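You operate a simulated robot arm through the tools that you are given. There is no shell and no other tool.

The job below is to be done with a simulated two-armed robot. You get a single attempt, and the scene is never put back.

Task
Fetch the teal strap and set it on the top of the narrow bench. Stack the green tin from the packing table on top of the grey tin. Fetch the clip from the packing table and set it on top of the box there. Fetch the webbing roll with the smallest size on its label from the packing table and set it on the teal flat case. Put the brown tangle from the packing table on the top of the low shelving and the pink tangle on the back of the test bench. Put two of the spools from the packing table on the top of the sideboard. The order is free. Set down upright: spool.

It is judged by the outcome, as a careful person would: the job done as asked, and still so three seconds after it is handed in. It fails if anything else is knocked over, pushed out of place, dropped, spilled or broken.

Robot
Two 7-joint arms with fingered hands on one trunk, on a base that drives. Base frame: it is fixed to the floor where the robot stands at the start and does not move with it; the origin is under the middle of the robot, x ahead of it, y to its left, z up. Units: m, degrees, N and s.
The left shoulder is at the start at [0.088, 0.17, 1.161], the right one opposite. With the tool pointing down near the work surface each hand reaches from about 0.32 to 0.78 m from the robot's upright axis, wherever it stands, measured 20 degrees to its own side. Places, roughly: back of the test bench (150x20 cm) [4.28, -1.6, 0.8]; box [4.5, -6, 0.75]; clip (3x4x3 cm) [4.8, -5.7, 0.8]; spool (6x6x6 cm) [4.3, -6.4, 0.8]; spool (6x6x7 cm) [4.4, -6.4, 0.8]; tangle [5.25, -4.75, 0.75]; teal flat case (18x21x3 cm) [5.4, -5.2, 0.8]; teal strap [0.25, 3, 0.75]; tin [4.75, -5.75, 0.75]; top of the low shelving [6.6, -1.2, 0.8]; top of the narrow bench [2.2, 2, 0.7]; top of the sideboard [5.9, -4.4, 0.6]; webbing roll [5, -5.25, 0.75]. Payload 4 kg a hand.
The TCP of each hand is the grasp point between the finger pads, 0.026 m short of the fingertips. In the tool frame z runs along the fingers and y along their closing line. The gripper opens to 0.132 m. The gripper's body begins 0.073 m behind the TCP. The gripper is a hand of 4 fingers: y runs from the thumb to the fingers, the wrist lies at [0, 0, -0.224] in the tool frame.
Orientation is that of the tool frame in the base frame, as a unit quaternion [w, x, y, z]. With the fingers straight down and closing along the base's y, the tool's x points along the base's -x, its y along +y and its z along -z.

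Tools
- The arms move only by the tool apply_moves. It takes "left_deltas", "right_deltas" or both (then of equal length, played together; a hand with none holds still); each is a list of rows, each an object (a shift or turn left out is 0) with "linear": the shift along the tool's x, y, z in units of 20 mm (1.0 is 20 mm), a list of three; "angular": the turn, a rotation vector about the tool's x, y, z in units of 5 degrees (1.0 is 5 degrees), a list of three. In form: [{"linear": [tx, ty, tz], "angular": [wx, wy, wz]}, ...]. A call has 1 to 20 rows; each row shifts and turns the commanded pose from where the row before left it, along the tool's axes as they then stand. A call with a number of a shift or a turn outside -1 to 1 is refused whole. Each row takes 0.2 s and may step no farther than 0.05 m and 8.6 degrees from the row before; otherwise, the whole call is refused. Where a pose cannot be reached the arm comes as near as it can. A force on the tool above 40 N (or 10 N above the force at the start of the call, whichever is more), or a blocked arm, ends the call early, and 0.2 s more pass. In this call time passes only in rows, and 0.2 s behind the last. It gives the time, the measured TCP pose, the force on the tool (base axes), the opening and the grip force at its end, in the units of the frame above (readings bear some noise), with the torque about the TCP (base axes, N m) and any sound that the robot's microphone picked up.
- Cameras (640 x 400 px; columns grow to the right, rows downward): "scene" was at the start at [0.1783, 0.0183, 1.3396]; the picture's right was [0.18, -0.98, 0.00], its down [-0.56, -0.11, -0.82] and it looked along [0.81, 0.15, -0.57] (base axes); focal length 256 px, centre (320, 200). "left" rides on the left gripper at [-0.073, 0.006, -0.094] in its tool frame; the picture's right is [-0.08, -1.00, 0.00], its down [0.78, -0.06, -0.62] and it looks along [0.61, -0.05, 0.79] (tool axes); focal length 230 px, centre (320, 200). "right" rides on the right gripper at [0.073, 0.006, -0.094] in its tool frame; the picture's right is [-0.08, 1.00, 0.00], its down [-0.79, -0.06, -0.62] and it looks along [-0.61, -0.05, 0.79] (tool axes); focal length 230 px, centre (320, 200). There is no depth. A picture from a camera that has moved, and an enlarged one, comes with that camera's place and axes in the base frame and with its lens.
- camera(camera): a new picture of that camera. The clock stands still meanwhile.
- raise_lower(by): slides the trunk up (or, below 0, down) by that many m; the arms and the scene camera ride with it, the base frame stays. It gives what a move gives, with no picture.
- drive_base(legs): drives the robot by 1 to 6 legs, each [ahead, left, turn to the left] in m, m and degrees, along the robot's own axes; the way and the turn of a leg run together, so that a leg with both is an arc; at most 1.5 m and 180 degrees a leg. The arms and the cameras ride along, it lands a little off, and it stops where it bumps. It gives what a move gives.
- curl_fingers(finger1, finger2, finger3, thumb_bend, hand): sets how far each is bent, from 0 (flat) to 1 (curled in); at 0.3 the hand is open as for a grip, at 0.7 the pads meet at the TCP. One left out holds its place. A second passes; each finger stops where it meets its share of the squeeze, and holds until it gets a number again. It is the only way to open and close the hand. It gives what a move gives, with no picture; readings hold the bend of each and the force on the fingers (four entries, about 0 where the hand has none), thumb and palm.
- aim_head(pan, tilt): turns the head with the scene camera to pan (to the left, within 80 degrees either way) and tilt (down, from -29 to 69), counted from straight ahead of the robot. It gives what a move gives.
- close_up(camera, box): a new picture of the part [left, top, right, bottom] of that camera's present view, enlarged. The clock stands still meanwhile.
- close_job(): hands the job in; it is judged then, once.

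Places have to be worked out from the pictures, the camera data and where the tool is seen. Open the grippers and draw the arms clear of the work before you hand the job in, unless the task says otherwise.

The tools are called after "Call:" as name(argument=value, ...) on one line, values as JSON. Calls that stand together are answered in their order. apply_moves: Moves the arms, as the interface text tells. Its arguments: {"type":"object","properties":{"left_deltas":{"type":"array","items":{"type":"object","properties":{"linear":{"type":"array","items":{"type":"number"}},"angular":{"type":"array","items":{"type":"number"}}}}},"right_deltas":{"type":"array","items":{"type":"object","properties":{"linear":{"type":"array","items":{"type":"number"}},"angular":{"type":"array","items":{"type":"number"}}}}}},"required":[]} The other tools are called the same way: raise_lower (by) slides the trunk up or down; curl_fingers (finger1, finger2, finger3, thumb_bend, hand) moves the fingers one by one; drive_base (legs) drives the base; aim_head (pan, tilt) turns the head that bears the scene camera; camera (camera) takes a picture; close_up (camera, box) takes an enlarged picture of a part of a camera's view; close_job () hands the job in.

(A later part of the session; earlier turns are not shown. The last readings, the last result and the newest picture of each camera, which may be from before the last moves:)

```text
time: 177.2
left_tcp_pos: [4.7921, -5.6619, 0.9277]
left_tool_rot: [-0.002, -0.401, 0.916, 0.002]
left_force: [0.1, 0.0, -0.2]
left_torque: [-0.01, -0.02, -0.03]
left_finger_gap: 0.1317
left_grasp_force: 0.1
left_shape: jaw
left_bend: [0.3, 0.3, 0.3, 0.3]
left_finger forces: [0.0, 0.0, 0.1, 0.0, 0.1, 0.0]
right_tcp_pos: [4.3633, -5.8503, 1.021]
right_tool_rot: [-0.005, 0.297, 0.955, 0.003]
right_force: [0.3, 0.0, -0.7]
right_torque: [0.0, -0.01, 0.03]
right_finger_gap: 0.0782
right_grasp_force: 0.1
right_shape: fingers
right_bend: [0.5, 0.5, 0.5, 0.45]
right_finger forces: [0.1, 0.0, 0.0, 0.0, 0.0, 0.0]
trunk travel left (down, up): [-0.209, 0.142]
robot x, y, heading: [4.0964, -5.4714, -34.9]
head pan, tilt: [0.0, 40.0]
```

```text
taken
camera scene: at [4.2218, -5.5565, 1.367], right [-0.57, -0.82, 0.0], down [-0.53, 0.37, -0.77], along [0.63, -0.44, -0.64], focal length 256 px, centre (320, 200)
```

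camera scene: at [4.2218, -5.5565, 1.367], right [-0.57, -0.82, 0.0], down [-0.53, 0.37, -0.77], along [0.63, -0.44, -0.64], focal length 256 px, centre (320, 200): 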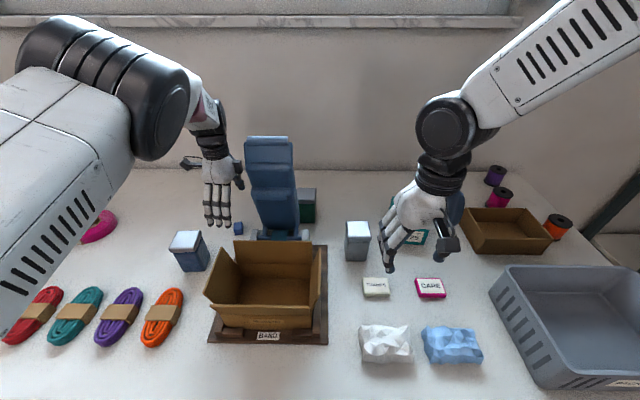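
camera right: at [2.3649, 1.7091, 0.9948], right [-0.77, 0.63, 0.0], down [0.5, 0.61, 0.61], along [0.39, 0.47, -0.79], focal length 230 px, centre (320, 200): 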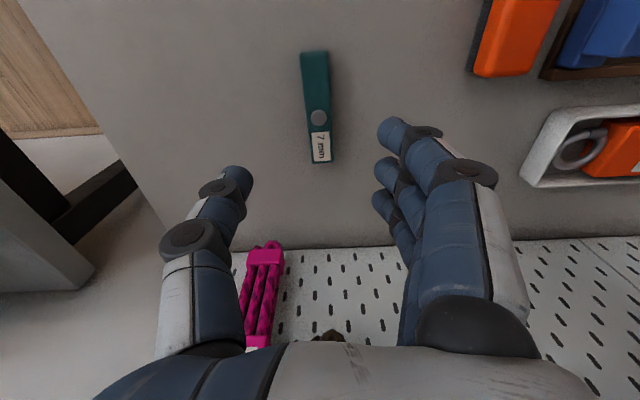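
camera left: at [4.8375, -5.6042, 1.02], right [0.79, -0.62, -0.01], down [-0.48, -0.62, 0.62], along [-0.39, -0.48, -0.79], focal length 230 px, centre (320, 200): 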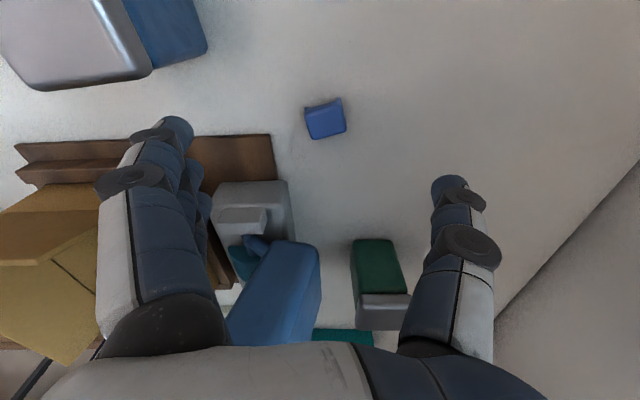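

The spread fingers would land on the tray's corner, so I'll pre-close to about 75 mm, shift 1 cm left, and then descend further.

Call:
curl_fingers(hand="left", finger1=0.52, finger2=0.52, finger3=0.52, thumb_bend=0.5)

Call:
apply_moves(left_deltas=[{"linear": [-0.4, 0, 0.8]}, {"linear": [0, 0, 0.8]}, {"linear": [0, 0, 0.8]}, {"linear": [0, 0, 0.8]}, {"linear": [0, 0, 0.5]}])

Call:
camera(camera="left")

Call:
close_up(camera="scene", box=[160, 150, 340, 262])

```text
time: 178.2
left_tcp_pos: [4.792, -5.6624, 0.9281]
left_tool_rot: [-0.002, -0.401, 0.916, 0.003]
left_force: [-0.4, 1.1, 0.1]
left_torque: [-0.02, -0.02, -0.01]
left_finger_gap: 0.0683
left_grasp_force: 0.0
left_shape: fingers
left_bend: [0.52, 0.52, 0.52, 0.5]
left_finger forces: [0.0, 0.0, 0.0, 0.0, 0.0, 0.0]
right_tcp_pos: [4.3639, -5.849, 1.0223]
right_tool_rot: [-0.005, 0.297, 0.955, 0.003]
right_force: [-0.4, -0.5, 0.0]
right_torque: [0.02, 0.01, -0.01]
right_finger_gap: 0.0782
right_grasp_force: 0.1
right_shape: fingers
right_bend: [0.5, 0.5, 0.5, 0.45]
right_finger forces: [0.1, 0.0, 0.0, 0.0, 0.0, 0.1]
trunk travel left (down, up): [-0.209, 0.142]
robot x, y, heading: [4.0926, -5.4727, -34.8]
head pan, tilt: [0.0, 40.0]
```

```text
time: 179.4
left_tcp_pos: [4.7981, -5.6557, 0.8536]
left_tool_rot: [-0.002, -0.402, 0.916, 0.002]
left_force: [0.4, 0.2, -0.1]
left_torque: [0.0, -0.02, 0.02]
left_finger_gap: 0.0683
left_grasp_force: 0.0
left_shape: fingers
left_bend: [0.52, 0.52, 0.52, 0.5]
left_finger forces: [0.0, 0.1, 0.0, 0.0, 0.0, 0.0]
right_tcp_pos: [4.3636, -5.8495, 1.0212]
right_tool_rot: [-0.004, 0.296, 0.955, 0.002]
right_force: [-0.8, 0.4, -0.6]
right_torque: [0.0, 0.03, 0.02]
right_finger_gap: 0.0781
right_grasp_force: 0.1
right_shape: fingers
right_bend: [0.5, 0.5, 0.5, 0.45]
right_finger forces: [0.0, 0.0, 0.0, 0.0, 0.1, 0.1]
trunk travel left (down, up): [-0.209, 0.142]
robot x, y, heading: [4.0941, -5.4692, -34.9]
head pan, tilt: [0.0, 40.0]
```

```text
taken
camera left: at [4.8427, -5.5981, 0.9462], right [0.79, -0.62, 0.0], down [-0.48, -0.62, 0.62], along [-0.39, -0.48, -0.79], focal length 230 px, centre (320, 200)
```

left: 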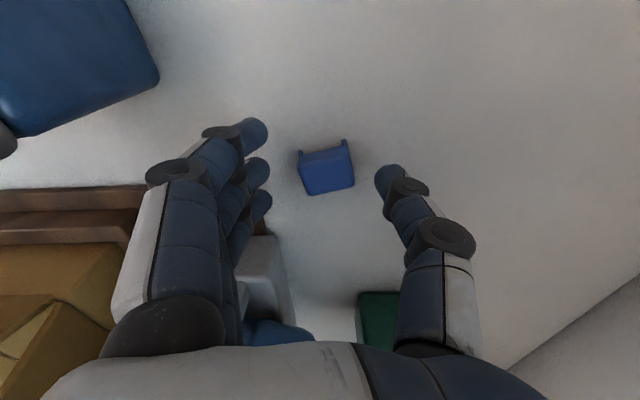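

```text
3.56 times, centred on (250, 206) of scene
camera zoom: at [4.2215, -5.5564, 1.367], right [-0.57, -0.82, 0.0], down [-0.53, 0.37, -0.77], along [0.63, -0.44, -0.64], focal length 910 px, centre (569, 179)
```

zoom: 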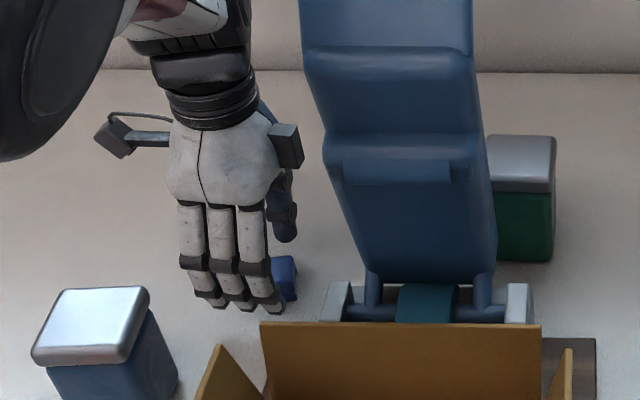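

The clip is well centred between thumb and fingers. I'll lower the last few centimetres carefully.

Call:
apply_moves(left_deltas=[{"linear": [0, 0, 0.5]}, {"linear": [0, 0, 0.5]}, {"linear": [0, 0, 0.25]}])

Call:
camera(camera="left")

```text
time: 180.2
left_tcp_pos: [4.7971, -5.6559, 0.8325]
left_tool_rot: [0.001, -0.401, 0.916, 0.0]
left_force: [-0.1, 1.2, 17.8]
left_torque: [0.11, 0.08, -0.03]
left_finger_gap: 0.0671
left_grasp_force: 9.7
left_shape: fingers
left_bend: [0.52, 0.52, 0.52, 0.5]
left_finger forces: [3.3, 3.8, 4.2, 0.1, 7.1, 0.0]
right_tcp_pos: [4.3627, -5.8487, 1.0229]
right_tool_rot: [-0.003, 0.296, 0.955, 0.002]
right_force: [0.6, 0.2, -0.8]
right_torque: [-0.01, 0.0, 0.0]
right_finger_gap: 0.0782
right_grasp_force: 0.1
right_shape: fingers
right_bend: [0.5, 0.5, 0.5, 0.45]
right_finger forces: [0.0, 0.0, 0.1, 0.0, 0.1, 0.1]
trunk travel left (down, up): [-0.209, 0.142]
robot x, y, heading: [4.0945, -5.4725, -34.8]
head pan, tilt: [0.0, 40.0]
```

```text
taken
camera left: at [4.8425, -5.5982, 0.9257], right [0.78, -0.62, 0.0], down [-0.49, -0.62, 0.62], along [-0.38, -0.48, -0.79], focal length 230 px, centre (320, 200)
```

left: 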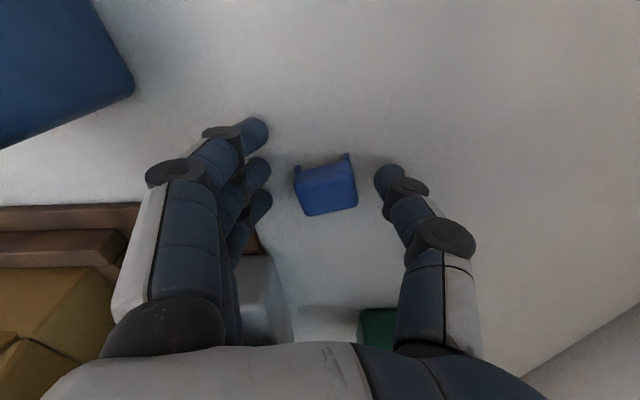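

Both sides touch the table (top z≈0.80). I'll lift 4 mm and close on the clip.

Call:
apply_moves(left_deltas=[{"linear": [0.25, 0, -0.25]}])

Call:
curl_fingers(hand="left", finger1=0.7, finger2=0.7, finger3=0.7, thumb_bend=0.68)

Call:
camera(camera="left")

```text
time: 180.6
left_tcp_pos: [4.793, -5.6593, 0.8331]
left_tool_rot: [-0.002, -0.401, 0.916, 0.001]
left_force: [1.8, 0.8, 4.0]
left_torque: [-0.11, -0.17, 0.04]
left_finger_gap: 0.0684
left_grasp_force: 2.0
left_shape: fingers
left_bend: [0.52, 0.52, 0.52, 0.5]
left_finger forces: [0.0, 0.0, 0.0, 0.0, 3.9, 0.0]
right_tcp_pos: [4.3631, -5.8507, 1.0206]
right_tool_rot: [-0.004, 0.298, 0.955, 0.002]
right_force: [-0.3, -0.1, 0.2]
right_torque: [0.05, -0.01, 0.03]
right_finger_gap: 0.0782
right_grasp_force: 0.1
right_shape: fingers
right_bend: [0.5, 0.5, 0.5, 0.45]
right_finger forces: [0.0, 0.1, 0.1, 0.0, 0.0, 0.1]
trunk travel left (down, up): [-0.209, 0.142]
robot x, y, heading: [4.0943, -5.4673, -34.6]
head pan, tilt: [0.0, 40.0]
```

```text
time: 181.6
left_tcp_pos: [4.7934, -5.6599, 0.8338]
left_tool_rot: [-0.001, -0.402, 0.916, 0.002]
left_force: [0.3, 0.1, 0.1]
left_torque: [0.03, -0.03, 0.01]
left_finger_gap: 0.0248
left_grasp_force: 8.2
left_shape: fingers
left_bend: [0.7, 0.61, 0.7, 0.64]
left_finger forces: [0.0, 8.2, 0.0, 0.1, 8.1, 0.1]
right_tcp_pos: [4.3637, -5.8491, 1.0207]
right_tool_rot: [-0.005, 0.296, 0.955, 0.002]
right_force: [0.0, 0.2, -0.1]
right_torque: [0.0, 0.01, -0.02]
right_finger_gap: 0.0782
right_grasp_force: 0.1
right_shape: fingers
right_bend: [0.5, 0.5, 0.5, 0.45]
right_finger forces: [0.1, 0.0, 0.0, 0.0, 0.0, 0.0]
trunk travel left (down, up): [-0.209, 0.142]
robot x, y, heading: [4.098, -5.4681, -35.1]
head pan, tilt: [0.0, 40.0]
```

```text
taken
camera left: at [4.8394, -5.6019, 0.9267], right [0.79, -0.62, 0.0], down [-0.48, -0.62, 0.62], along [-0.39, -0.48, -0.79], focal length 230 px, centre (320, 200)
```

left: 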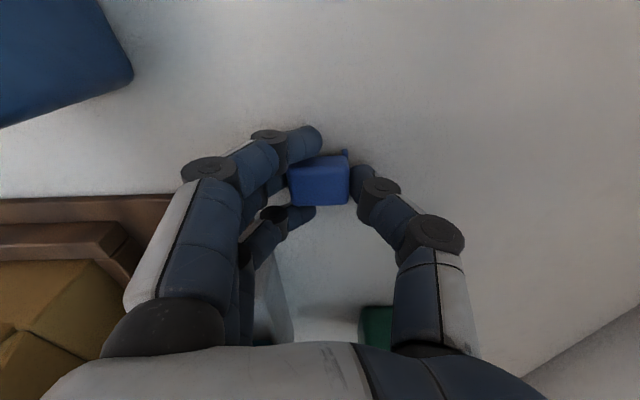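

The middle finger and thumb hold the clip (8 N) with the outer fingers cradling it. I'll lift it up 20 cm.

Call:
apply_moves(left_deltas=[{"linear": [0, 0, -0.5]}, {"linear": [0, 0, -1]}, {"linear": [0, 0, -1]}, {"linear": [0, 0, -1]}, {"linear": [0, 0, -1]}, {"linear": [0, 0, -1]}, {"linear": [0, 0, -1]}, {"linear": [0, 0, -1]}, {"linear": [0, 0, -1]}, {"linear": [0, 0, -1]}, {"linear": [0, 0, -1]}])

Call:
camera(camera="left")

Call:
camera(camera="scene")

```text
time: 184.0
left_tcp_pos: [4.7947, -5.6607, 1.0445]
left_tool_rot: [-0.001, -0.401, 0.916, 0.002]
left_force: [0.8, 0.5, 0.2]
left_torque: [0.01, 0.03, 0.0]
left_finger_gap: 0.0248
left_grasp_force: 8.2
left_shape: fingers
left_bend: [0.7, 0.61, 0.7, 0.64]
left_finger forces: [0.0, 8.1, 0.0, 0.0, 8.1, 0.1]
right_tcp_pos: [4.3631, -5.8491, 1.0216]
right_tool_rot: [-0.004, 0.297, 0.955, 0.002]
right_force: [-0.7, -0.4, -0.4]
right_torque: [0.0, 0.0, 0.03]
right_finger_gap: 0.0781
right_grasp_force: 0.1
right_shape: fingers
right_bend: [0.5, 0.5, 0.5, 0.45]
right_finger forces: [0.0, 0.0, 0.0, 0.1, 0.0, 0.0]
trunk travel left (down, up): [-0.209, 0.142]
robot x, y, heading: [4.0984, -5.4725, -34.8]
head pan, tilt: [0.0, 40.0]
```

```text
taken
camera left: at [4.84, -5.603, 1.137], right [0.79, -0.62, 0.0], down [-0.48, -0.62, 0.62], along [-0.39, -0.48, -0.79], focal length 230 px, centre (320, 200)
```

left: 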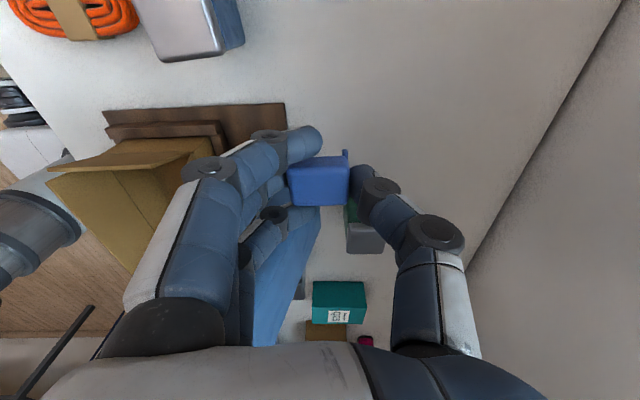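

```text
taken
camera scene: at [4.221, -5.5562, 1.3671], right [-0.57, -0.82, 0.0], down [-0.53, 0.37, -0.77], along [0.63, -0.44, -0.64], focal length 256 px, centre (320, 200)
```

scene: 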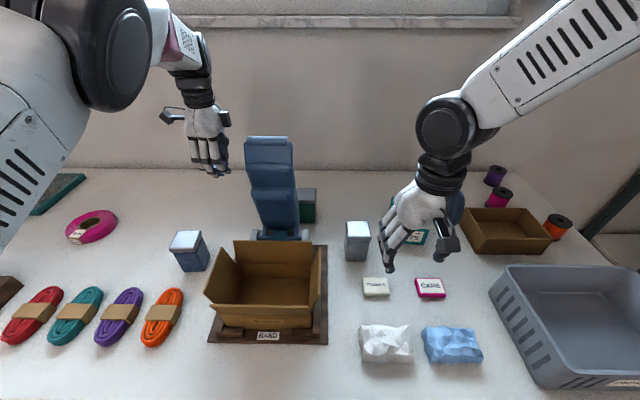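

The clip is held securely. I'll raise the trunk 12 cm, pull the left hand back 16 cm, and then strafe right 0.48 m to face the Q25 box.

Call:
raise_lower(by=0.12)

Call:
apply_moves(left_deltas=[{"linear": [0, 1, 0]}, {"linear": [0, 1, 0]}, {"linear": [0, 1, 0]}, {"linear": [0, 1, 0]}, {"linear": [0, 1, 0]}, {"linear": [0, 1, 0]}, {"linear": [0, 1, 0]}, {"linear": [0, 1, 0]}])

Call:
drive_base(legs=[[0, -0.48, 0]])

Call:
camera(camera="scene")

Call:
camera(camera="left")

```text
time: 185.5
left_tcp_pos: [4.7939, -5.6592, 1.1641]
left_tool_rot: [-0.002, -0.401, 0.916, 0.002]
left_force: [-0.4, 0.0, 0.3]
left_torque: [0.01, 0.0, 0.0]
left_finger_gap: 0.0247
left_grasp_force: 7.9
left_shape: fingers
left_bend: [0.7, 0.61, 0.7, 0.64]
left_finger forces: [0.0, 8.1, 0.0, 0.1, 8.1, 0.0]
right_tcp_pos: [4.3638, -5.8494, 1.14]
right_tool_rot: [-0.005, 0.297, 0.955, 0.003]
right_force: [0.6, 0.5, 0.2]
right_torque: [-0.02, 0.01, -0.01]
right_finger_gap: 0.0781
right_grasp_force: 0.0
right_shape: fingers
right_bend: [0.5, 0.5, 0.5, 0.45]
right_finger forces: [0.0, 0.1, 0.0, 0.0, 0.1, 0.0]
trunk travel left (down, up): [-0.329, 0.022]
robot x, y, heading: [4.0974, -5.4678, -35.0]
head pan, tilt: [0.0, 40.0]
```

```text
time: 187.3
left_tcp_pos: [4.6763, -5.5527, 1.1655]
left_tool_rot: [-0.002, -0.401, 0.916, 0.001]
left_force: [0.2, 1.0, 0.0]
left_torque: [-0.01, -0.04, 0.01]
left_finger_gap: 0.0246
left_grasp_force: 8.5
left_shape: fingers
left_bend: [0.7, 0.61, 0.7, 0.64]
left_finger forces: [0.0, 8.0, 0.0, 0.0, 8.0, 0.0]
right_tcp_pos: [4.362, -5.849, 1.1413]
right_tool_rot: [-0.004, 0.297, 0.955, 0.002]
right_force: [-0.6, -0.2, -0.4]
right_torque: [0.03, -0.03, 0.0]
right_finger_gap: 0.0784
right_grasp_force: 0.1
right_shape: fingers
right_bend: [0.5, 0.5, 0.5, 0.45]
right_finger forces: [0.1, 0.0, 0.0, 0.1, 0.0, 0.0]
trunk travel left (down, up): [-0.329, 0.022]
robot x, y, heading: [4.0956, -5.4691, -34.8]
head pan, tilt: [0.0, 40.0]
```

```text
time: 192.0
left_tcp_pos: [4.4056, -5.9409, 1.1647]
left_tool_rot: [-0.002, -0.404, 0.915, 0.002]
left_force: [0.9, -0.4, 0.0]
left_torque: [0.0, -0.01, 0.0]
left_finger_gap: 0.0245
left_grasp_force: 8.1
left_shape: fingers
left_bend: [0.7, 0.61, 0.7, 0.64]
left_finger forces: [0.0, 8.0, 0.1, 0.0, 8.0, 0.1]
right_tcp_pos: [4.0921, -6.2391, 1.1408]
right_tool_rot: [-0.006, 0.295, 0.955, 0.003]
right_force: [-0.9, 0.1, -0.1]
right_torque: [0.01, 0.01, 0.04]
right_finger_gap: 0.0779
right_grasp_force: 0.0
right_shape: fingers
right_bend: [0.5, 0.5, 0.5, 0.45]
right_finger forces: [0.1, 0.0, 0.0, 0.1, 0.0, 0.0]
trunk travel left (down, up): [-0.329, 0.022]
robot x, y, heading: [3.8218, -5.861, -34.5]
head pan, tilt: [0.0, 40.0]
```

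```text
taken
camera scene: at [3.9248, -5.9304, 1.4888], right [-0.57, -0.82, 0.0], down [-0.53, 0.37, -0.77], along [0.63, -0.44, -0.64], focal length 256 px, centre (320, 200)
```

scene: 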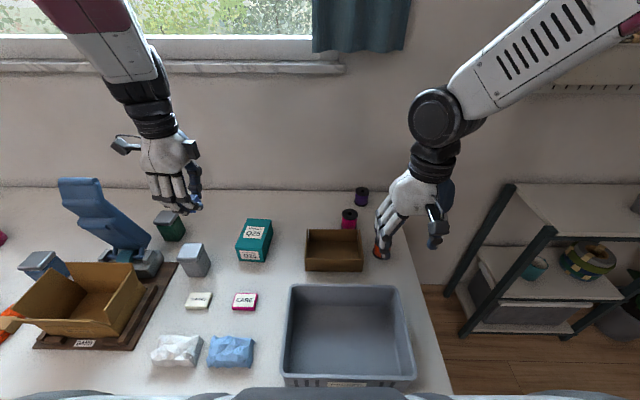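

```text
taken
camera left: at [4.4506, -5.8829, 1.2576], right [0.79, -0.62, 0.0], down [-0.48, -0.62, 0.62], along [-0.38, -0.48, -0.79], focal length 230 px, centre (320, 200)
```

left: 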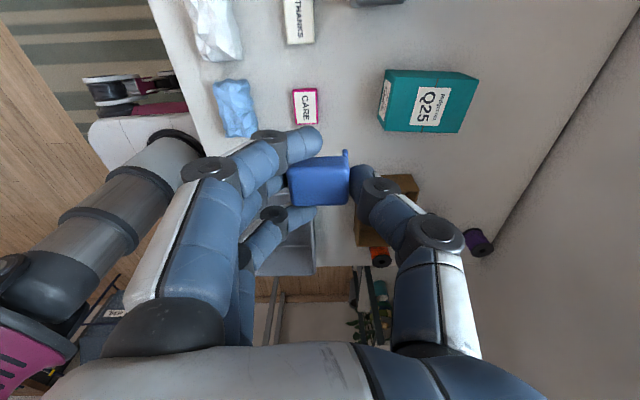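

The Q25 box is at about (4.51, -6.06). I'll move the left hand forward over it and check again.

Call:
apply_moves(left_deltas=[{"linear": [0.11, -1, 0]}, {"linear": [0.11, -1, 0]}, {"linear": [0.11, -1, 0]}, {"linear": [0.11, -1, 0]}, {"linear": [0.11, -1, 0.5]}, {"linear": [0.11, -1, 0.5]}, {"linear": [0.11, -1, 0.5]}, {"linear": [0.11, -0.9, 0.5]}])

Call:
camera(camera="left")

Call:
camera(camera="scene")

```text
time: 193.8
left_tcp_pos: [4.511, -6.0588, 1.1237]
left_tool_rot: [0.0, -0.404, 0.915, 0.002]
left_force: [-0.1, 0.6, -0.9]
left_torque: [0.03, -0.01, 0.02]
left_finger_gap: 0.0244
left_grasp_force: 7.9
left_shape: fingers
left_bend: [0.7, 0.61, 0.7, 0.64]
left_finger forces: [0.0, 7.9, 0.1, 0.0, 7.8, 0.0]
right_tcp_pos: [4.0937, -6.2392, 1.1405]
right_tool_rot: [-0.006, 0.295, 0.956, 0.002]
right_force: [0.4, -0.4, 0.0]
right_torque: [0.01, 0.02, -0.02]
right_finger_gap: 0.0782
right_grasp_force: 0.0
right_shape: fingers
right_bend: [0.5, 0.5, 0.5, 0.45]
right_finger forces: [0.0, 0.0, 0.0, 0.1, 0.1, 0.0]
trunk travel left (down, up): [-0.329, 0.022]
robot x, y, heading: [3.8225, -5.865, -34.7]
head pan, tilt: [0.0, 40.0]
```

```text
taken
camera left: at [4.5562, -6.0023, 1.216], right [0.79, -0.62, -0.01], down [-0.48, -0.62, 0.62], along [-0.38, -0.48, -0.79], focal length 230 px, centre (320, 200)
```

left: 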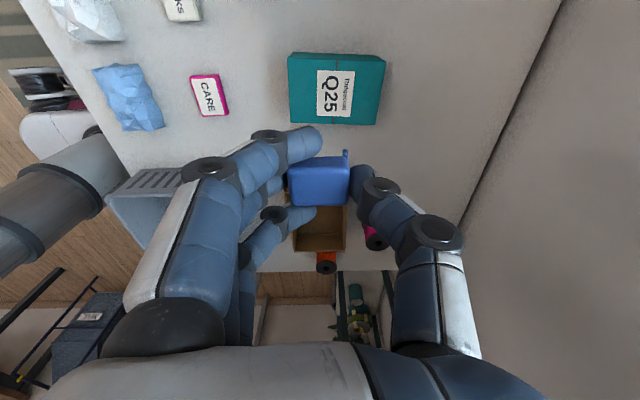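

```text
taken
camera scene: at [3.9257, -5.9304, 1.4887], right [-0.57, -0.82, 0.0], down [-0.53, 0.37, -0.77], along [0.63, -0.44, -0.64], focal length 256 px, centre (320, 200)
```

scene: 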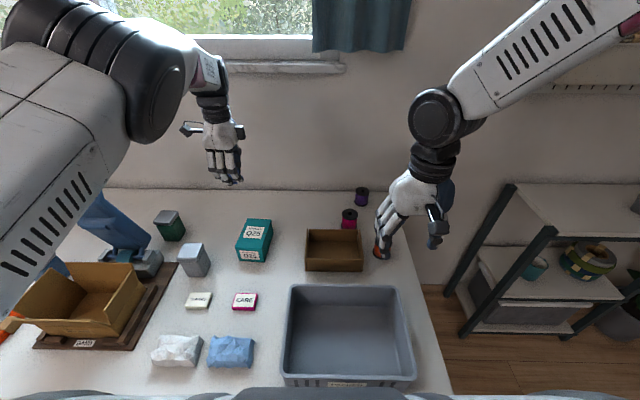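

The box top is centred near (4.525, -6.07) at z≈0.88–0.905. I'll descend to just above it with a 1.8 cm forward correction.

Call:
apply_moves(left_deltas=[{"linear": [0, -0.3, 1]}, {"linear": [0, -0.3, 1]}, {"linear": [0, -0.3, 1]}, {"linear": [0, 0, 1]}, {"linear": [0, 0, 1]}, {"linear": [0, 0, 1]}, {"linear": [0, 0, 1]}])

Call:
camera(camera="left")

Call:
close_up(camera="scene", box=[170, 130, 330, 280])

```text
time: 195.4
left_tcp_pos: [4.5227, -6.0709, 0.9826]
left_tool_rot: [-0.001, -0.403, 0.915, 0.002]
left_force: [-0.4, 0.8, -0.1]
left_torque: [-0.01, -0.04, 0.03]
left_finger_gap: 0.0244
left_grasp_force: 7.7
left_shape: fingers
left_bend: [0.7, 0.61, 0.7, 0.64]
left_finger forces: [0.0, 7.9, 0.0, 0.1, 7.9, 0.0]
right_tcp_pos: [4.0932, -6.241, 1.1416]
right_tool_rot: [-0.005, 0.294, 0.956, 0.001]
right_force: [-0.4, 0.2, 1.0]
right_torque: [0.0, 0.0, 0.01]
right_finger_gap: 0.0782
right_grasp_force: 0.1
right_shape: fingers
right_bend: [0.5, 0.5, 0.5, 0.45]
right_finger forces: [0.1, 0.0, 0.0, 0.0, 0.1, 0.1]
trunk travel left (down, up): [-0.329, 0.022]
robot x, y, heading: [3.8259, -5.8596, -34.6]
head pan, tilt: [0.0, 40.0]
```

```text
taken
camera left: at [4.5682, -6.0139, 1.0762], right [0.79, -0.62, 0.0], down [-0.48, -0.62, 0.62], along [-0.38, -0.48, -0.79], focal length 230 px, centre (320, 200)
```

left: 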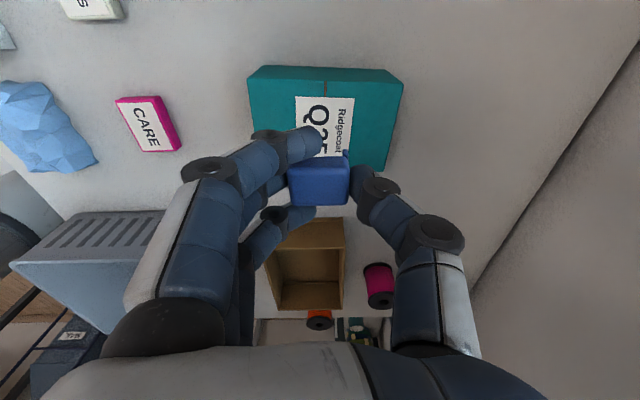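

```text
2.67 times, centred on (250, 205) of scene
camera zoom: at [3.9253, -5.9302, 1.4888], right [-0.57, -0.82, 0.0], down [-0.53, 0.37, -0.77], along [0.63, -0.44, -0.64], focal length 683 px, centre (507, 187)
```

zoom: 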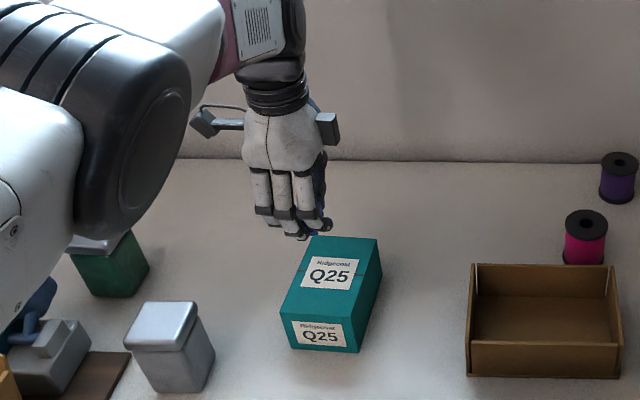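

The point directly under the clip lies on the box top, within about 1 cm of its centre. I'll lower toward contact.

Call:
apply_moves(left_deltas=[{"linear": [0, 0.2, 1]}, {"linear": [0, 0.1, 0.8]}, {"linear": [0, 0, 0.4]}, {"linear": [0, 0, 0.25]}])

Call:
camera(camera="left")

Call:
close_up(camera="scene", box=[170, 130, 330, 280])

```text
time: 196.4
left_tcp_pos: [4.519, -6.068, 0.9336]
left_tool_rot: [-0.002, -0.404, 0.915, 0.001]
left_force: [-0.3, 0.7, -0.2]
left_torque: [-0.01, 0.03, 0.03]
left_finger_gap: 0.0244
left_grasp_force: 7.9
left_shape: fingers
left_bend: [0.7, 0.61, 0.7, 0.64]
left_finger forces: [0.0, 7.9, 0.1, 0.1, 7.8, 0.0]
right_tcp_pos: [4.0949, -6.2392, 1.1406]
right_tool_rot: [-0.005, 0.295, 0.955, 0.002]
right_force: [-1.0, 0.4, -0.2]
right_torque: [-0.01, -0.01, -0.01]
right_finger_gap: 0.0781
right_grasp_force: 0.1
right_shape: fingers
right_bend: [0.5, 0.5, 0.5, 0.45]
right_finger forces: [0.1, 0.1, 0.1, 0.1, 0.1, 0.0]
trunk travel left (down, up): [-0.329, 0.022]
robot x, y, heading: [3.8239, -5.8641, -34.9]
head pan, tilt: [0.0, 40.0]
```

```text
taken
camera left: at [4.5632, -6.0099, 1.0273], right [0.79, -0.61, 0.0], down [-0.48, -0.62, 0.62], along [-0.38, -0.48, -0.79], focal length 230 px, centre (320, 200)
```

left: 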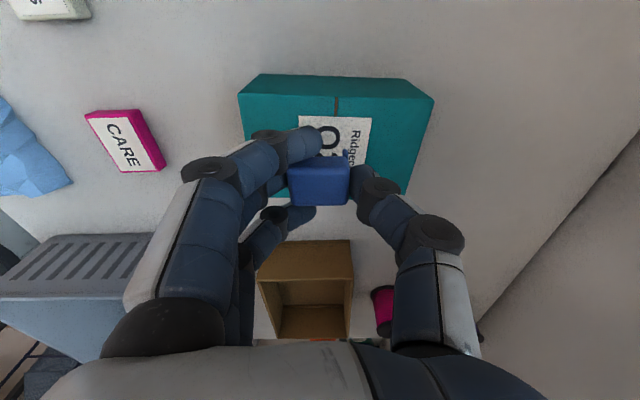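

```text
2.67 times, centred on (250, 205) of scene
camera zoom: at [3.925, -5.9302, 1.4888], right [-0.57, -0.82, 0.0], down [-0.53, 0.37, -0.77], along [0.63, -0.44, -0.64], focal length 683 px, centre (507, 187)
```

zoom: 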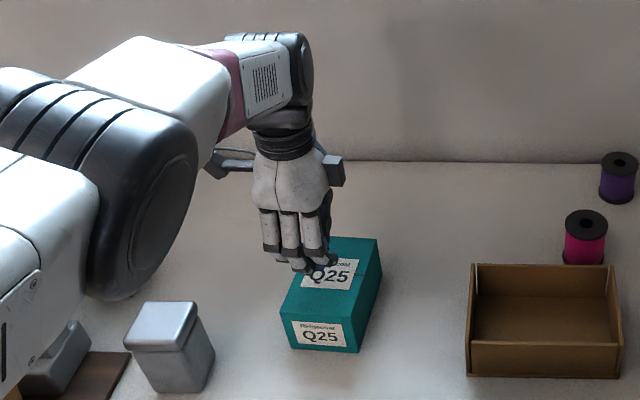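

The clip is about 1.6 cm left of the box centre, so I'll shift right 1.5 cm and then lower in 5 mm steps to contact.

Call:
apply_moves(left_deltas=[{"linear": [0.75, 0, 0]}, {"linear": [0, 0, 0.25]}, {"linear": [0, 0, 0.25]}])

Call:
camera(camera="left")

```text
time: 197.2
left_tcp_pos: [4.5082, -6.0787, 0.9254]
left_tool_rot: [-0.001, -0.403, 0.915, 0.002]
left_force: [0.1, -0.4, 0.6]
left_torque: [-0.01, -0.01, 0.02]
left_finger_gap: 0.0246
left_grasp_force: 8.4
left_shape: fingers
left_bend: [0.7, 0.61, 0.7, 0.64]
left_finger forces: [0.0, 8.0, 0.0, 0.0, 7.9, 0.0]
right_tcp_pos: [4.0928, -6.2406, 1.1415]
right_tool_rot: [-0.005, 0.295, 0.956, 0.002]
right_force: [0.2, 0.7, 0.2]
right_torque: [0.01, 0.02, 0.0]
right_finger_gap: 0.0781
right_grasp_force: 0.0
right_shape: fingers
right_bend: [0.5, 0.5, 0.5, 0.45]
right_finger forces: [0.1, 0.0, 0.1, 0.2, 0.1, 0.1]
trunk travel left (down, up): [-0.329, 0.022]
robot x, y, heading: [3.8239, -5.8614, -34.7]
head pan, tilt: [0.0, 40.0]
```

```text
taken
camera left: at [4.5526, -6.0211, 1.0177], right [0.79, -0.62, -0.01], down [-0.48, -0.62, 0.62], along [-0.38, -0.48, -0.79], focal length 230 px, centre (320, 200)
```

left: 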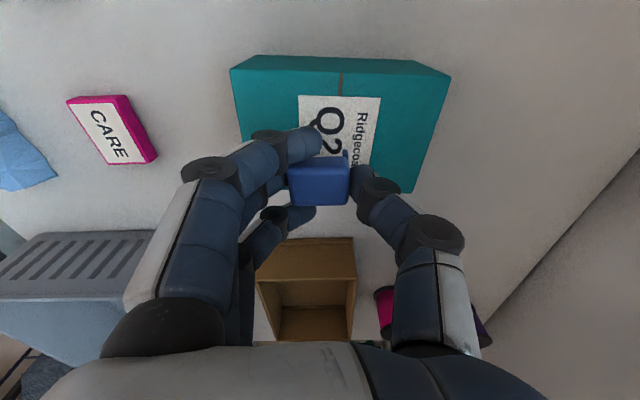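

Centred now. Continuing down in 4 mm steps until contact.

Call:
apply_moves(left_deltas=[{"linear": [0, 0, 0.2]}, {"linear": [0, 0, 0.2]}, {"linear": [0, 0, 0.2]}])

```text
time: 198.0
left_tcp_pos: [4.5079, -6.0788, 0.9125]
left_tool_rot: [-0.001, -0.404, 0.915, 0.001]
left_force: [0.1, -0.3, 0.1]
left_torque: [0.03, -0.01, 0.02]
left_finger_gap: 0.0245
left_grasp_force: 7.7
left_shape: fingers
left_bend: [0.7, 0.61, 0.7, 0.65]
left_finger forces: [0.1, 7.9, 0.0, 0.0, 7.9, 0.0]
right_tcp_pos: [4.0923, -6.2383, 1.1416]
right_tool_rot: [-0.005, 0.295, 0.956, 0.002]
right_force: [-0.1, 0.0, -0.4]
right_torque: [-0.02, 0.01, -0.02]
right_finger_gap: 0.078
right_grasp_force: 0.1
right_shape: fingers
right_bend: [0.5, 0.5, 0.5, 0.45]
right_finger forces: [0.1, 0.1, 0.0, 0.0, 0.1, 0.0]
trunk travel left (down, up): [-0.329, 0.022]
robot x, y, heading: [3.8242, -5.8618, -34.6]
head pan, tilt: [0.0, 40.0]
```

Call:
apply_moves(left_deltas=[{"linear": [0, 0, 0.2]}, {"linear": [0, 0, 0.2]}])

Call:
close_up(camera="scene", box=[200, 170, 300, 280])

```text
time: 198.6
left_tcp_pos: [4.5066, -6.0772, 0.9063]
left_tool_rot: [-0.002, -0.404, 0.915, 0.002]
left_force: [1.1, 0.6, 0.3]
left_torque: [0.01, -0.01, 0.01]
left_finger_gap: 0.0246
left_grasp_force: 7.6
left_shape: fingers
left_bend: [0.7, 0.61, 0.7, 0.65]
left_finger forces: [0.0, 7.9, 0.0, 0.0, 7.9, 0.0]
left hand out of reach, approached as far as the arm can: row 2
right_tcp_pos: [4.0935, -6.2395, 1.1421]
right_tool_rot: [-0.004, 0.295, 0.956, 0.003]
right_force: [-0.1, -0.3, 0.9]
right_torque: [-0.01, 0.03, 0.0]
right_finger_gap: 0.0781
right_grasp_force: 0.1
right_shape: fingers
right_bend: [0.5, 0.5, 0.5, 0.45]
right_finger forces: [0.0, 0.1, 0.0, 0.1, 0.1, 0.0]
trunk travel left (down, up): [-0.329, 0.022]
robot x, y, heading: [3.823, -5.8603, -34.4]
head pan, tilt: [0.0, 40.0]
```

```text
3.64 times, centred on (250, 225) of scene
camera zoom: at [3.9249, -5.9302, 1.4888], right [-0.57, -0.82, 0.0], down [-0.53, 0.37, -0.77], along [0.63, -0.44, -0.64], focal length 931 px, centre (574, 109)
```

zoom: 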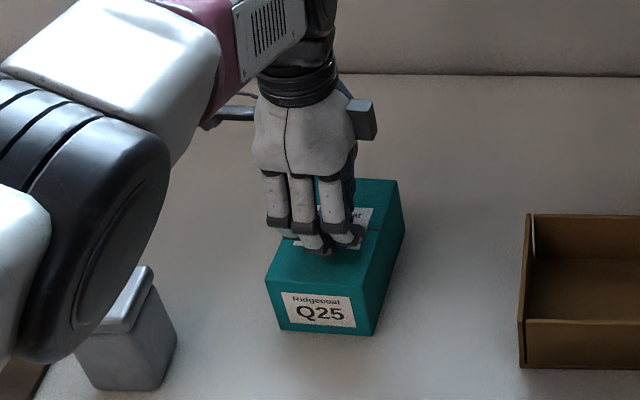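

Still no contact at z=0.906 and the arm is near its reach limit with the trunk raised, so I'll lower the trunk a little instead.

Call:
raise_lower(by=-0.008)

Call:
camera(camera="left")

```text
time: 199.1
left_tcp_pos: [4.5065, -6.0779, 0.9009]
left_tool_rot: [0.0, -0.403, 0.915, 0.0]
left_force: [-0.3, 0.0, 14.8]
left_torque: [0.04, 0.04, 0.04]
left_finger_gap: 0.0239
left_grasp_force: 14.1
left_shape: fingers
left_bend: [0.7, 0.63, 0.7, 0.65]
left_finger forces: [0.1, 13.0, 0.0, 0.1, 15.1, 0.0]
right_tcp_pos: [4.0926, -6.2383, 1.1344]
right_tool_rot: [-0.003, 0.295, 0.956, 0.002]
right_force: [0.2, -0.6, 0.0]
right_torque: [0.01, 0.03, -0.03]
right_finger_gap: 0.0784
right_grasp_force: 0.1
right_shape: fingers
right_bend: [0.5, 0.5, 0.5, 0.45]
right_finger forces: [0.0, 0.0, 0.0, 0.1, 0.1, 0.1]
trunk travel left (down, up): [-0.321, 0.03]
robot x, y, heading: [3.8301, -5.8655, -34.2]
head pan, tilt: [0.0, 40.0]
```

```text
taken
camera left: at [4.5513, -6.019, 0.9935], right [0.79, -0.62, 0.0], down [-0.48, -0.62, 0.62], along [-0.38, -0.49, -0.79], focal length 230 px, centre (320, 200)
```

left: 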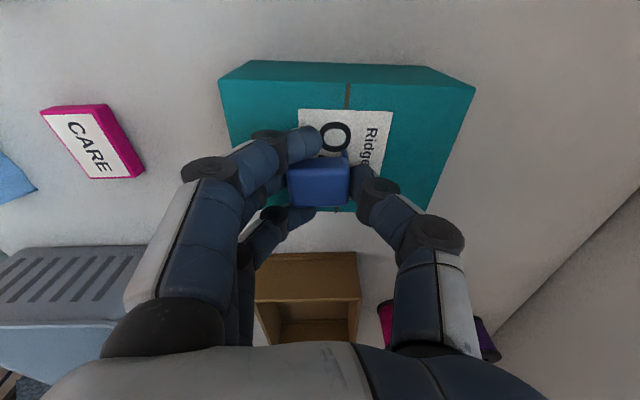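

The clip has touched the box top (15 N). I'll relieve slightly and open the hand.

Call:
raise_lower(by=0.005)

Call:
curl_fingers(hand="left", finger1=0.58, finger2=0.54, finger3=0.58, thumb_bend=0.57)

Call:
camera(camera="left")

```text
time: 199.7
left_tcp_pos: [4.5053, -6.0747, 0.9016]
left_tool_rot: [-0.003, -0.404, 0.915, 0.003]
left_force: [0.0, -0.1, 0.0]
left_torque: [-0.02, -0.05, 0.04]
left_finger_gap: 0.0242
left_grasp_force: 7.8
left_shape: fingers
left_bend: [0.7, 0.62, 0.7, 0.65]
left_finger forces: [0.0, 7.8, 0.0, 0.0, 7.7, 0.1]
right_tcp_pos: [4.0939, -6.2396, 1.1378]
right_tool_rot: [-0.005, 0.295, 0.955, 0.002]
right_force: [0.5, 0.2, 0.4]
right_torque: [0.01, 0.02, 0.03]
right_finger_gap: 0.0783
right_grasp_force: 0.1
right_shape: fingers
right_bend: [0.5, 0.5, 0.5, 0.45]
right_finger forces: [0.1, 0.0, 0.0, 0.0, 0.0, 0.0]
trunk travel left (down, up): [-0.326, 0.025]
robot x, y, heading: [3.8257, -5.8602, -34.6]
head pan, tilt: [0.0, 40.0]
```

```text
time: 200.7
left_tcp_pos: [4.506, -6.0761, 0.9029]
left_tool_rot: [-0.003, -0.404, 0.915, 0.001]
left_force: [-1.0, 1.3, 0.9]
left_torque: [-0.04, 0.01, -0.03]
left_finger_gap: 0.0489
left_grasp_force: 0.1
left_shape: fingers
left_bend: [0.57, 0.54, 0.57, 0.56]
left_finger forces: [0.0, 0.0, 0.0, 0.0, 0.1, 0.1]
right_tcp_pos: [4.0941, -6.239, 1.1388]
right_tool_rot: [-0.005, 0.295, 0.955, 0.002]
right_force: [0.4, -1.1, 0.1]
right_torque: [0.03, 0.02, 0.03]
right_finger_gap: 0.0782
right_grasp_force: 0.0
right_shape: fingers
right_bend: [0.5, 0.5, 0.5, 0.45]
right_finger forces: [0.0, 0.0, 0.0, 0.1, 0.0, 0.0]
trunk travel left (down, up): [-0.326, 0.025]
robot x, y, heading: [3.8251, -5.8613, -34.5]
head pan, tilt: [0.0, 40.0]
```

```text
taken
camera left: at [4.5513, -6.0186, 0.996], right [0.79, -0.62, 0.0], down [-0.48, -0.62, 0.62], along [-0.38, -0.48, -0.79], focal length 230 px, centre (320, 200)
```

left: 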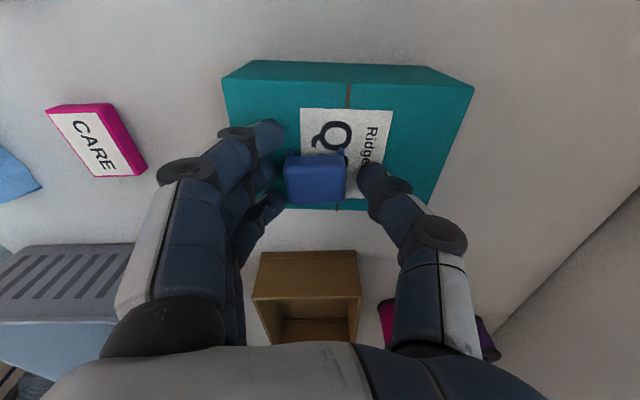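

The clip rests on the box. I'll raise straight up: first with the trunk, then with the arm.

Call:
raise_lower(by=0.024)

Call:
apply_moves(left_deltas=[{"linear": [0, 0, -1]}, {"linear": [0, 0, -1]}, {"linear": [0, 0, -1]}, {"linear": [0, 0, -1]}, {"linear": [0, 0, -1]}, {"linear": [0, 0, -1]}, {"linear": [0, 0, -1]}])

Call:
camera(camera="left")

Call:
camera(camera="scene")

```text
time: 201.4
left_tcp_pos: [4.5066, -6.0771, 0.927]
left_tool_rot: [-0.002, -0.404, 0.915, 0.002]
left_force: [0.7, 0.3, 0.4]
left_torque: [0.01, -0.01, 0.01]
left_finger_gap: 0.049
left_grasp_force: 0.1
left_shape: fingers
left_bend: [0.57, 0.54, 0.57, 0.56]
left_finger forces: [0.1, 0.1, 0.1, 0.1, 0.0, 0.1]
right_tcp_pos: [4.094, -6.2383, 1.1624]
right_tool_rot: [-0.005, 0.295, 0.956, 0.003]
right_force: [0.2, 0.0, 0.4]
right_torque: [0.01, 0.02, 0.01]
right_finger_gap: 0.0782
right_grasp_force: 0.0
right_shape: fingers
right_bend: [0.5, 0.5, 0.5, 0.45]
right_finger forces: [0.1, 0.0, 0.0, 0.0, 0.0, 0.0]
trunk travel left (down, up): [-0.35, 0.001]
robot x, y, heading: [3.8211, -5.8625, -34.5]
head pan, tilt: [0.0, 40.0]
```

```text
time: 203.0
left_tcp_pos: [4.5066, -6.0763, 1.0682]
left_tool_rot: [-0.002, -0.404, 0.915, 0.002]
left_force: [0.1, -0.6, 1.1]
left_torque: [-0.01, 0.04, -0.05]
left_finger_gap: 0.049
left_grasp_force: 0.1
left_shape: fingers
left_bend: [0.57, 0.54, 0.57, 0.56]
left_finger forces: [0.1, 0.0, 0.0, 0.0, 0.0, 0.1]
right_tcp_pos: [4.0927, -6.2399, 1.1628]
right_tool_rot: [-0.004, 0.295, 0.955, 0.002]
right_force: [0.1, -0.1, -1.0]
right_torque: [-0.02, -0.02, 0.02]
right_finger_gap: 0.0781
right_grasp_force: 0.1
right_shape: fingers
right_bend: [0.5, 0.5, 0.5, 0.45]
right_finger forces: [0.1, 0.0, 0.0, 0.1, 0.0, 0.0]
trunk travel left (down, up): [-0.35, 0.001]
robot x, y, heading: [3.8263, -5.8613, -34.6]
head pan, tilt: [0.0, 40.0]
```

```text
taken
camera left: at [4.5514, -6.0189, 1.1605], right [0.79, -0.62, 0.0], down [-0.48, -0.62, 0.62], along [-0.38, -0.48, -0.79], focal length 230 px, centre (320, 200)
```

left: 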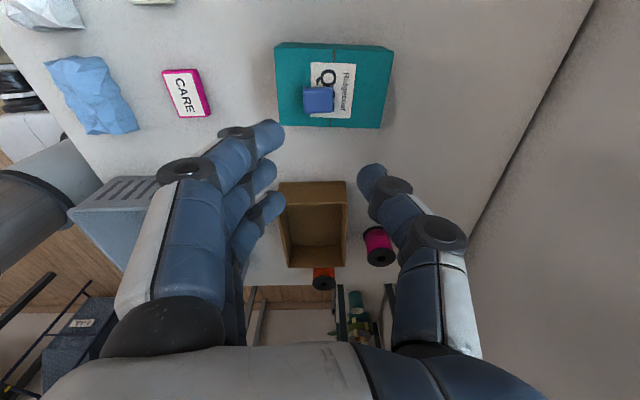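

```text
taken
camera scene: at [3.9246, -5.9302, 1.5092], right [-0.57, -0.82, 0.0], down [-0.53, 0.37, -0.77], along [0.63, -0.44, -0.64], focal length 256 px, centre (320, 200)
```

scene: 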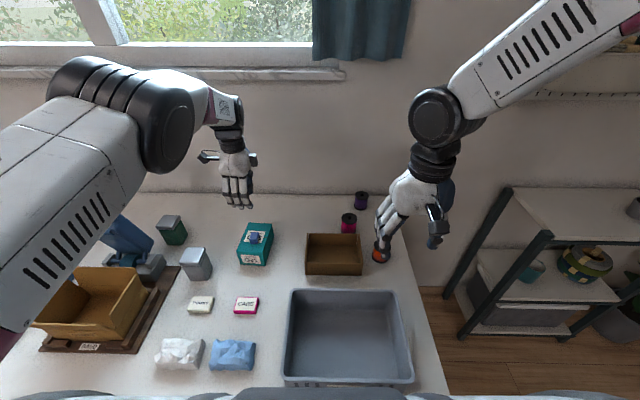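

The clip sits on top of the Q25 box. Next is the green tin; I'll zoom in on it and the grey tin.

Call:
close_up(camera="scene", box=[100, 190, 280, 302])

```text
3.56 times, centred on (190, 246) of scene
camera zoom: at [3.9246, -5.9302, 1.5092], right [-0.57, -0.82, 0.0], down [-0.53, 0.37, -0.77], along [0.63, -0.44, -0.64], focal length 910 px, centre (782, 36)
```

zoom: 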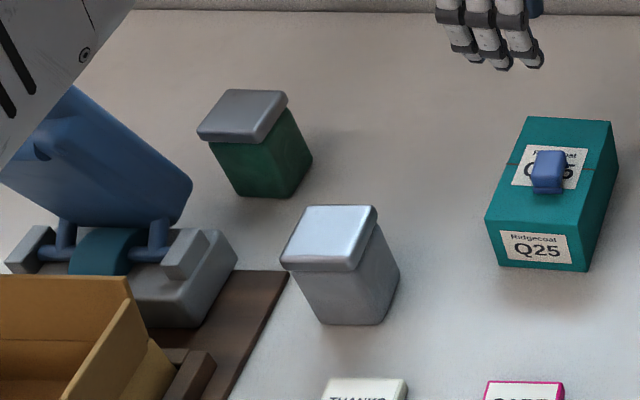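

Green tin centre ≈ (4.732, -5.854), grey tin centre ≈ (4.532, -5.887), tops at z≈0.885. I'll use the right arm for the tin, so first I retract and raise the left hand, then turn it back to neutral.

Call:
apply_moves(left_deltas=[{"linear": [0, 1, -0.5]}, {"linear": [0, 1, -0.5]}, {"linear": [0, 1, -0.5]}, {"linear": [0, 1, -0.5]}, {"linear": [0, 1, -0.5]}, {"linear": [0, 1, -0.5]}, {"linear": [0, 1, -0.5]}, {"linear": [0, 1, -0.5]}, {"linear": [0, 1, -0.5]}, {"linear": [0, 1, -0.5]}, {"linear": [0, 1, 0]}, {"linear": [0, 1, 0]}])

Call:
apply_moves(left_deltas=[{"angular": [0, 0, 1]}, {"angular": [0, 0, 1]}, {"angular": [0, 0, 1]}, {"angular": [0, 0, 1]}, {"angular": [0, 0, 1]}, {"angular": [0, 0, 1]}, {"angular": [0, 0, 1]}, {"angular": [0, 0, 1]}, {"angular": [0, 0, 1]}, {"angular": [0, 0, 1]}, {"angular": [0, 0, 1]}, {"angular": [0, 0, 1]}, {"angular": [0, 0, 1]}, {"angular": [0, 0, 1]}, {"angular": [0, 0, 1]}, {"angular": [0, 0, 1]}])

Call:
camera(camera="scene")

```text
time: 205.6
left_tcp_pos: [4.3302, -5.913, 1.1664]
left_tool_rot: [-0.009, -0.409, 0.913, -0.001]
left_force: [0.3, 0.8, 0.3]
left_torque: [0.0, -0.05, -0.01]
left_finger_gap: 0.049
left_grasp_force: 0.0
left_shape: fingers
left_bend: [0.57, 0.54, 0.57, 0.56]
left_finger forces: [0.0, 0.0, 0.0, 0.0, 0.0, 0.1]
right_tcp_pos: [4.0933, -6.24, 1.1621]
right_tool_rot: [-0.004, 0.295, 0.955, 0.002]
right_force: [-0.2, -0.4, -0.3]
right_torque: [-0.02, -0.03, -0.04]
right_finger_gap: 0.078
right_grasp_force: 0.2
right_shape: fingers
right_bend: [0.5, 0.5, 0.5, 0.45]
right_finger forces: [0.0, 0.0, 0.0, 0.0, 0.1, 0.0]
trunk travel left (down, up): [-0.35, 0.001]
robot x, y, heading: [3.8251, -5.86, -34.5]
head pan, tilt: [0.0, 40.0]
```

```text
time: 209.0
left_tcp_pos: [4.3304, -5.9159, 1.1684]
left_tool_rot: [-0.002, 0.28, 0.96, 0.0]
left_force: [0.0, -0.1, -0.4]
left_torque: [-0.03, -0.01, -0.02]
left_finger_gap: 0.049
left_grasp_force: 0.1
left_shape: fingers
left_bend: [0.57, 0.54, 0.57, 0.56]
left_finger forces: [0.0, 0.0, 0.0, 0.0, 0.0, 0.1]
right_tcp_pos: [4.0939, -6.2391, 1.1619]
right_tool_rot: [-0.004, 0.296, 0.955, 0.003]
right_force: [0.8, -0.1, -0.6]
right_torque: [0.05, 0.01, 0.02]
right_finger_gap: 0.0783
right_grasp_force: 0.0
right_shape: fingers
right_bend: [0.5, 0.5, 0.5, 0.45]
right_finger forces: [0.0, 0.0, 0.0, 0.1, 0.0, 0.1]
trunk travel left (down, up): [-0.35, 0.001]
robot x, y, heading: [3.8244, -5.8598, -34.8]
head pan, tilt: [0.0, 40.0]
```

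```text
taken
camera scene: at [3.925, -5.9302, 1.5092], right [-0.57, -0.82, 0.0], down [-0.53, 0.37, -0.77], along [0.63, -0.44, -0.64], focal length 256 px, centre (320, 200)
```

scene: 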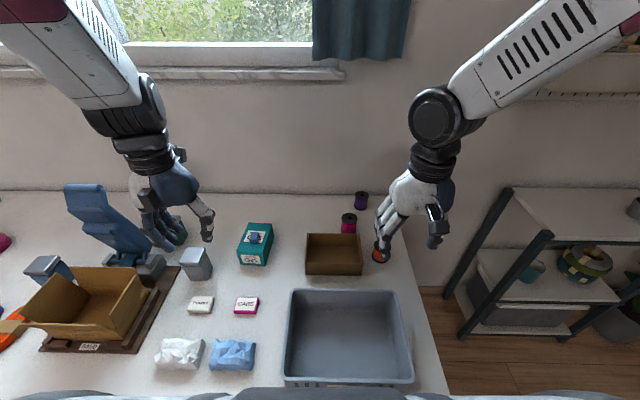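

Both hands are high and close to the body. Strafing left 0.57 m to bring the green tin in front of the right arm.

Call:
drive_base(legs=[[0, 0.57, 0]])

Call:
camera(camera="scene")

Call:
camera(camera="right")

```text
time: 214.4
left_tcp_pos: [4.6503, -5.4486, 1.1688]
left_tool_rot: [-0.003, 0.278, 0.961, 0.001]
left_force: [1.1, -0.9, -0.8]
left_torque: [0.0, -0.02, -0.02]
left_finger_gap: 0.049
left_grasp_force: 0.0
left_shape: fingers
left_bend: [0.57, 0.54, 0.57, 0.56]
left_finger forces: [0.0, 0.0, 0.0, 0.0, 0.0, 0.0]
right_tcp_pos: [4.4149, -5.7744, 1.1627]
right_tool_rot: [-0.005, 0.293, 0.956, 0.002]
right_force: [-0.5, -0.7, -1.1]
right_torque: [0.0, 0.03, 0.01]
right_finger_gap: 0.078
right_grasp_force: 0.0
right_shape: fingers
right_bend: [0.5, 0.5, 0.5, 0.45]
right_finger forces: [0.0, 0.0, 0.0, 0.0, 0.0, 0.1]
trunk travel left (down, up): [-0.35, 0.001]
robot x, y, heading: [4.1431, -5.3995, -34.4]
head pan, tilt: [0.0, 40.0]
```

```text
taken
camera scene: at [4.2453, -5.4651, 1.5092], right [-0.57, -0.82, 0.0], down [-0.53, 0.36, -0.77], along [0.63, -0.43, -0.64], focal length 256 px, centre (320, 200)
```

scene: 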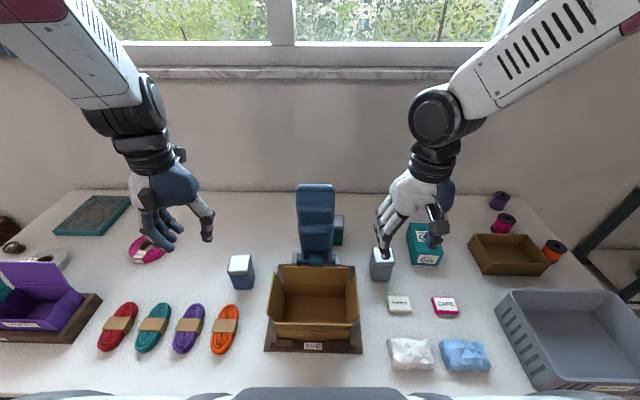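

```text
taken
camera right: at [4.3572, -5.7293, 1.2572], right [0.62, 0.78, 0.0], down [0.62, -0.49, 0.61], along [0.48, -0.38, -0.79], focal length 230 px, centre (320, 200)
```

right: 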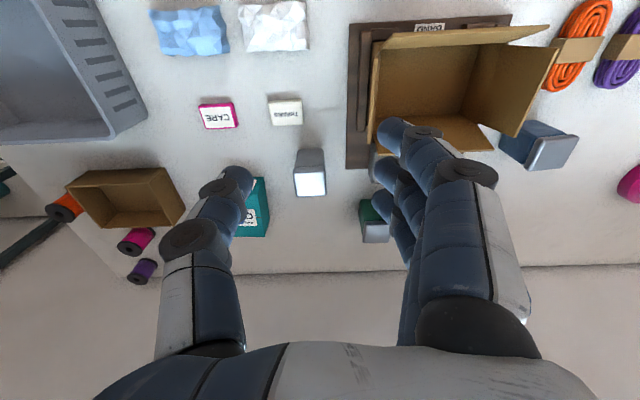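

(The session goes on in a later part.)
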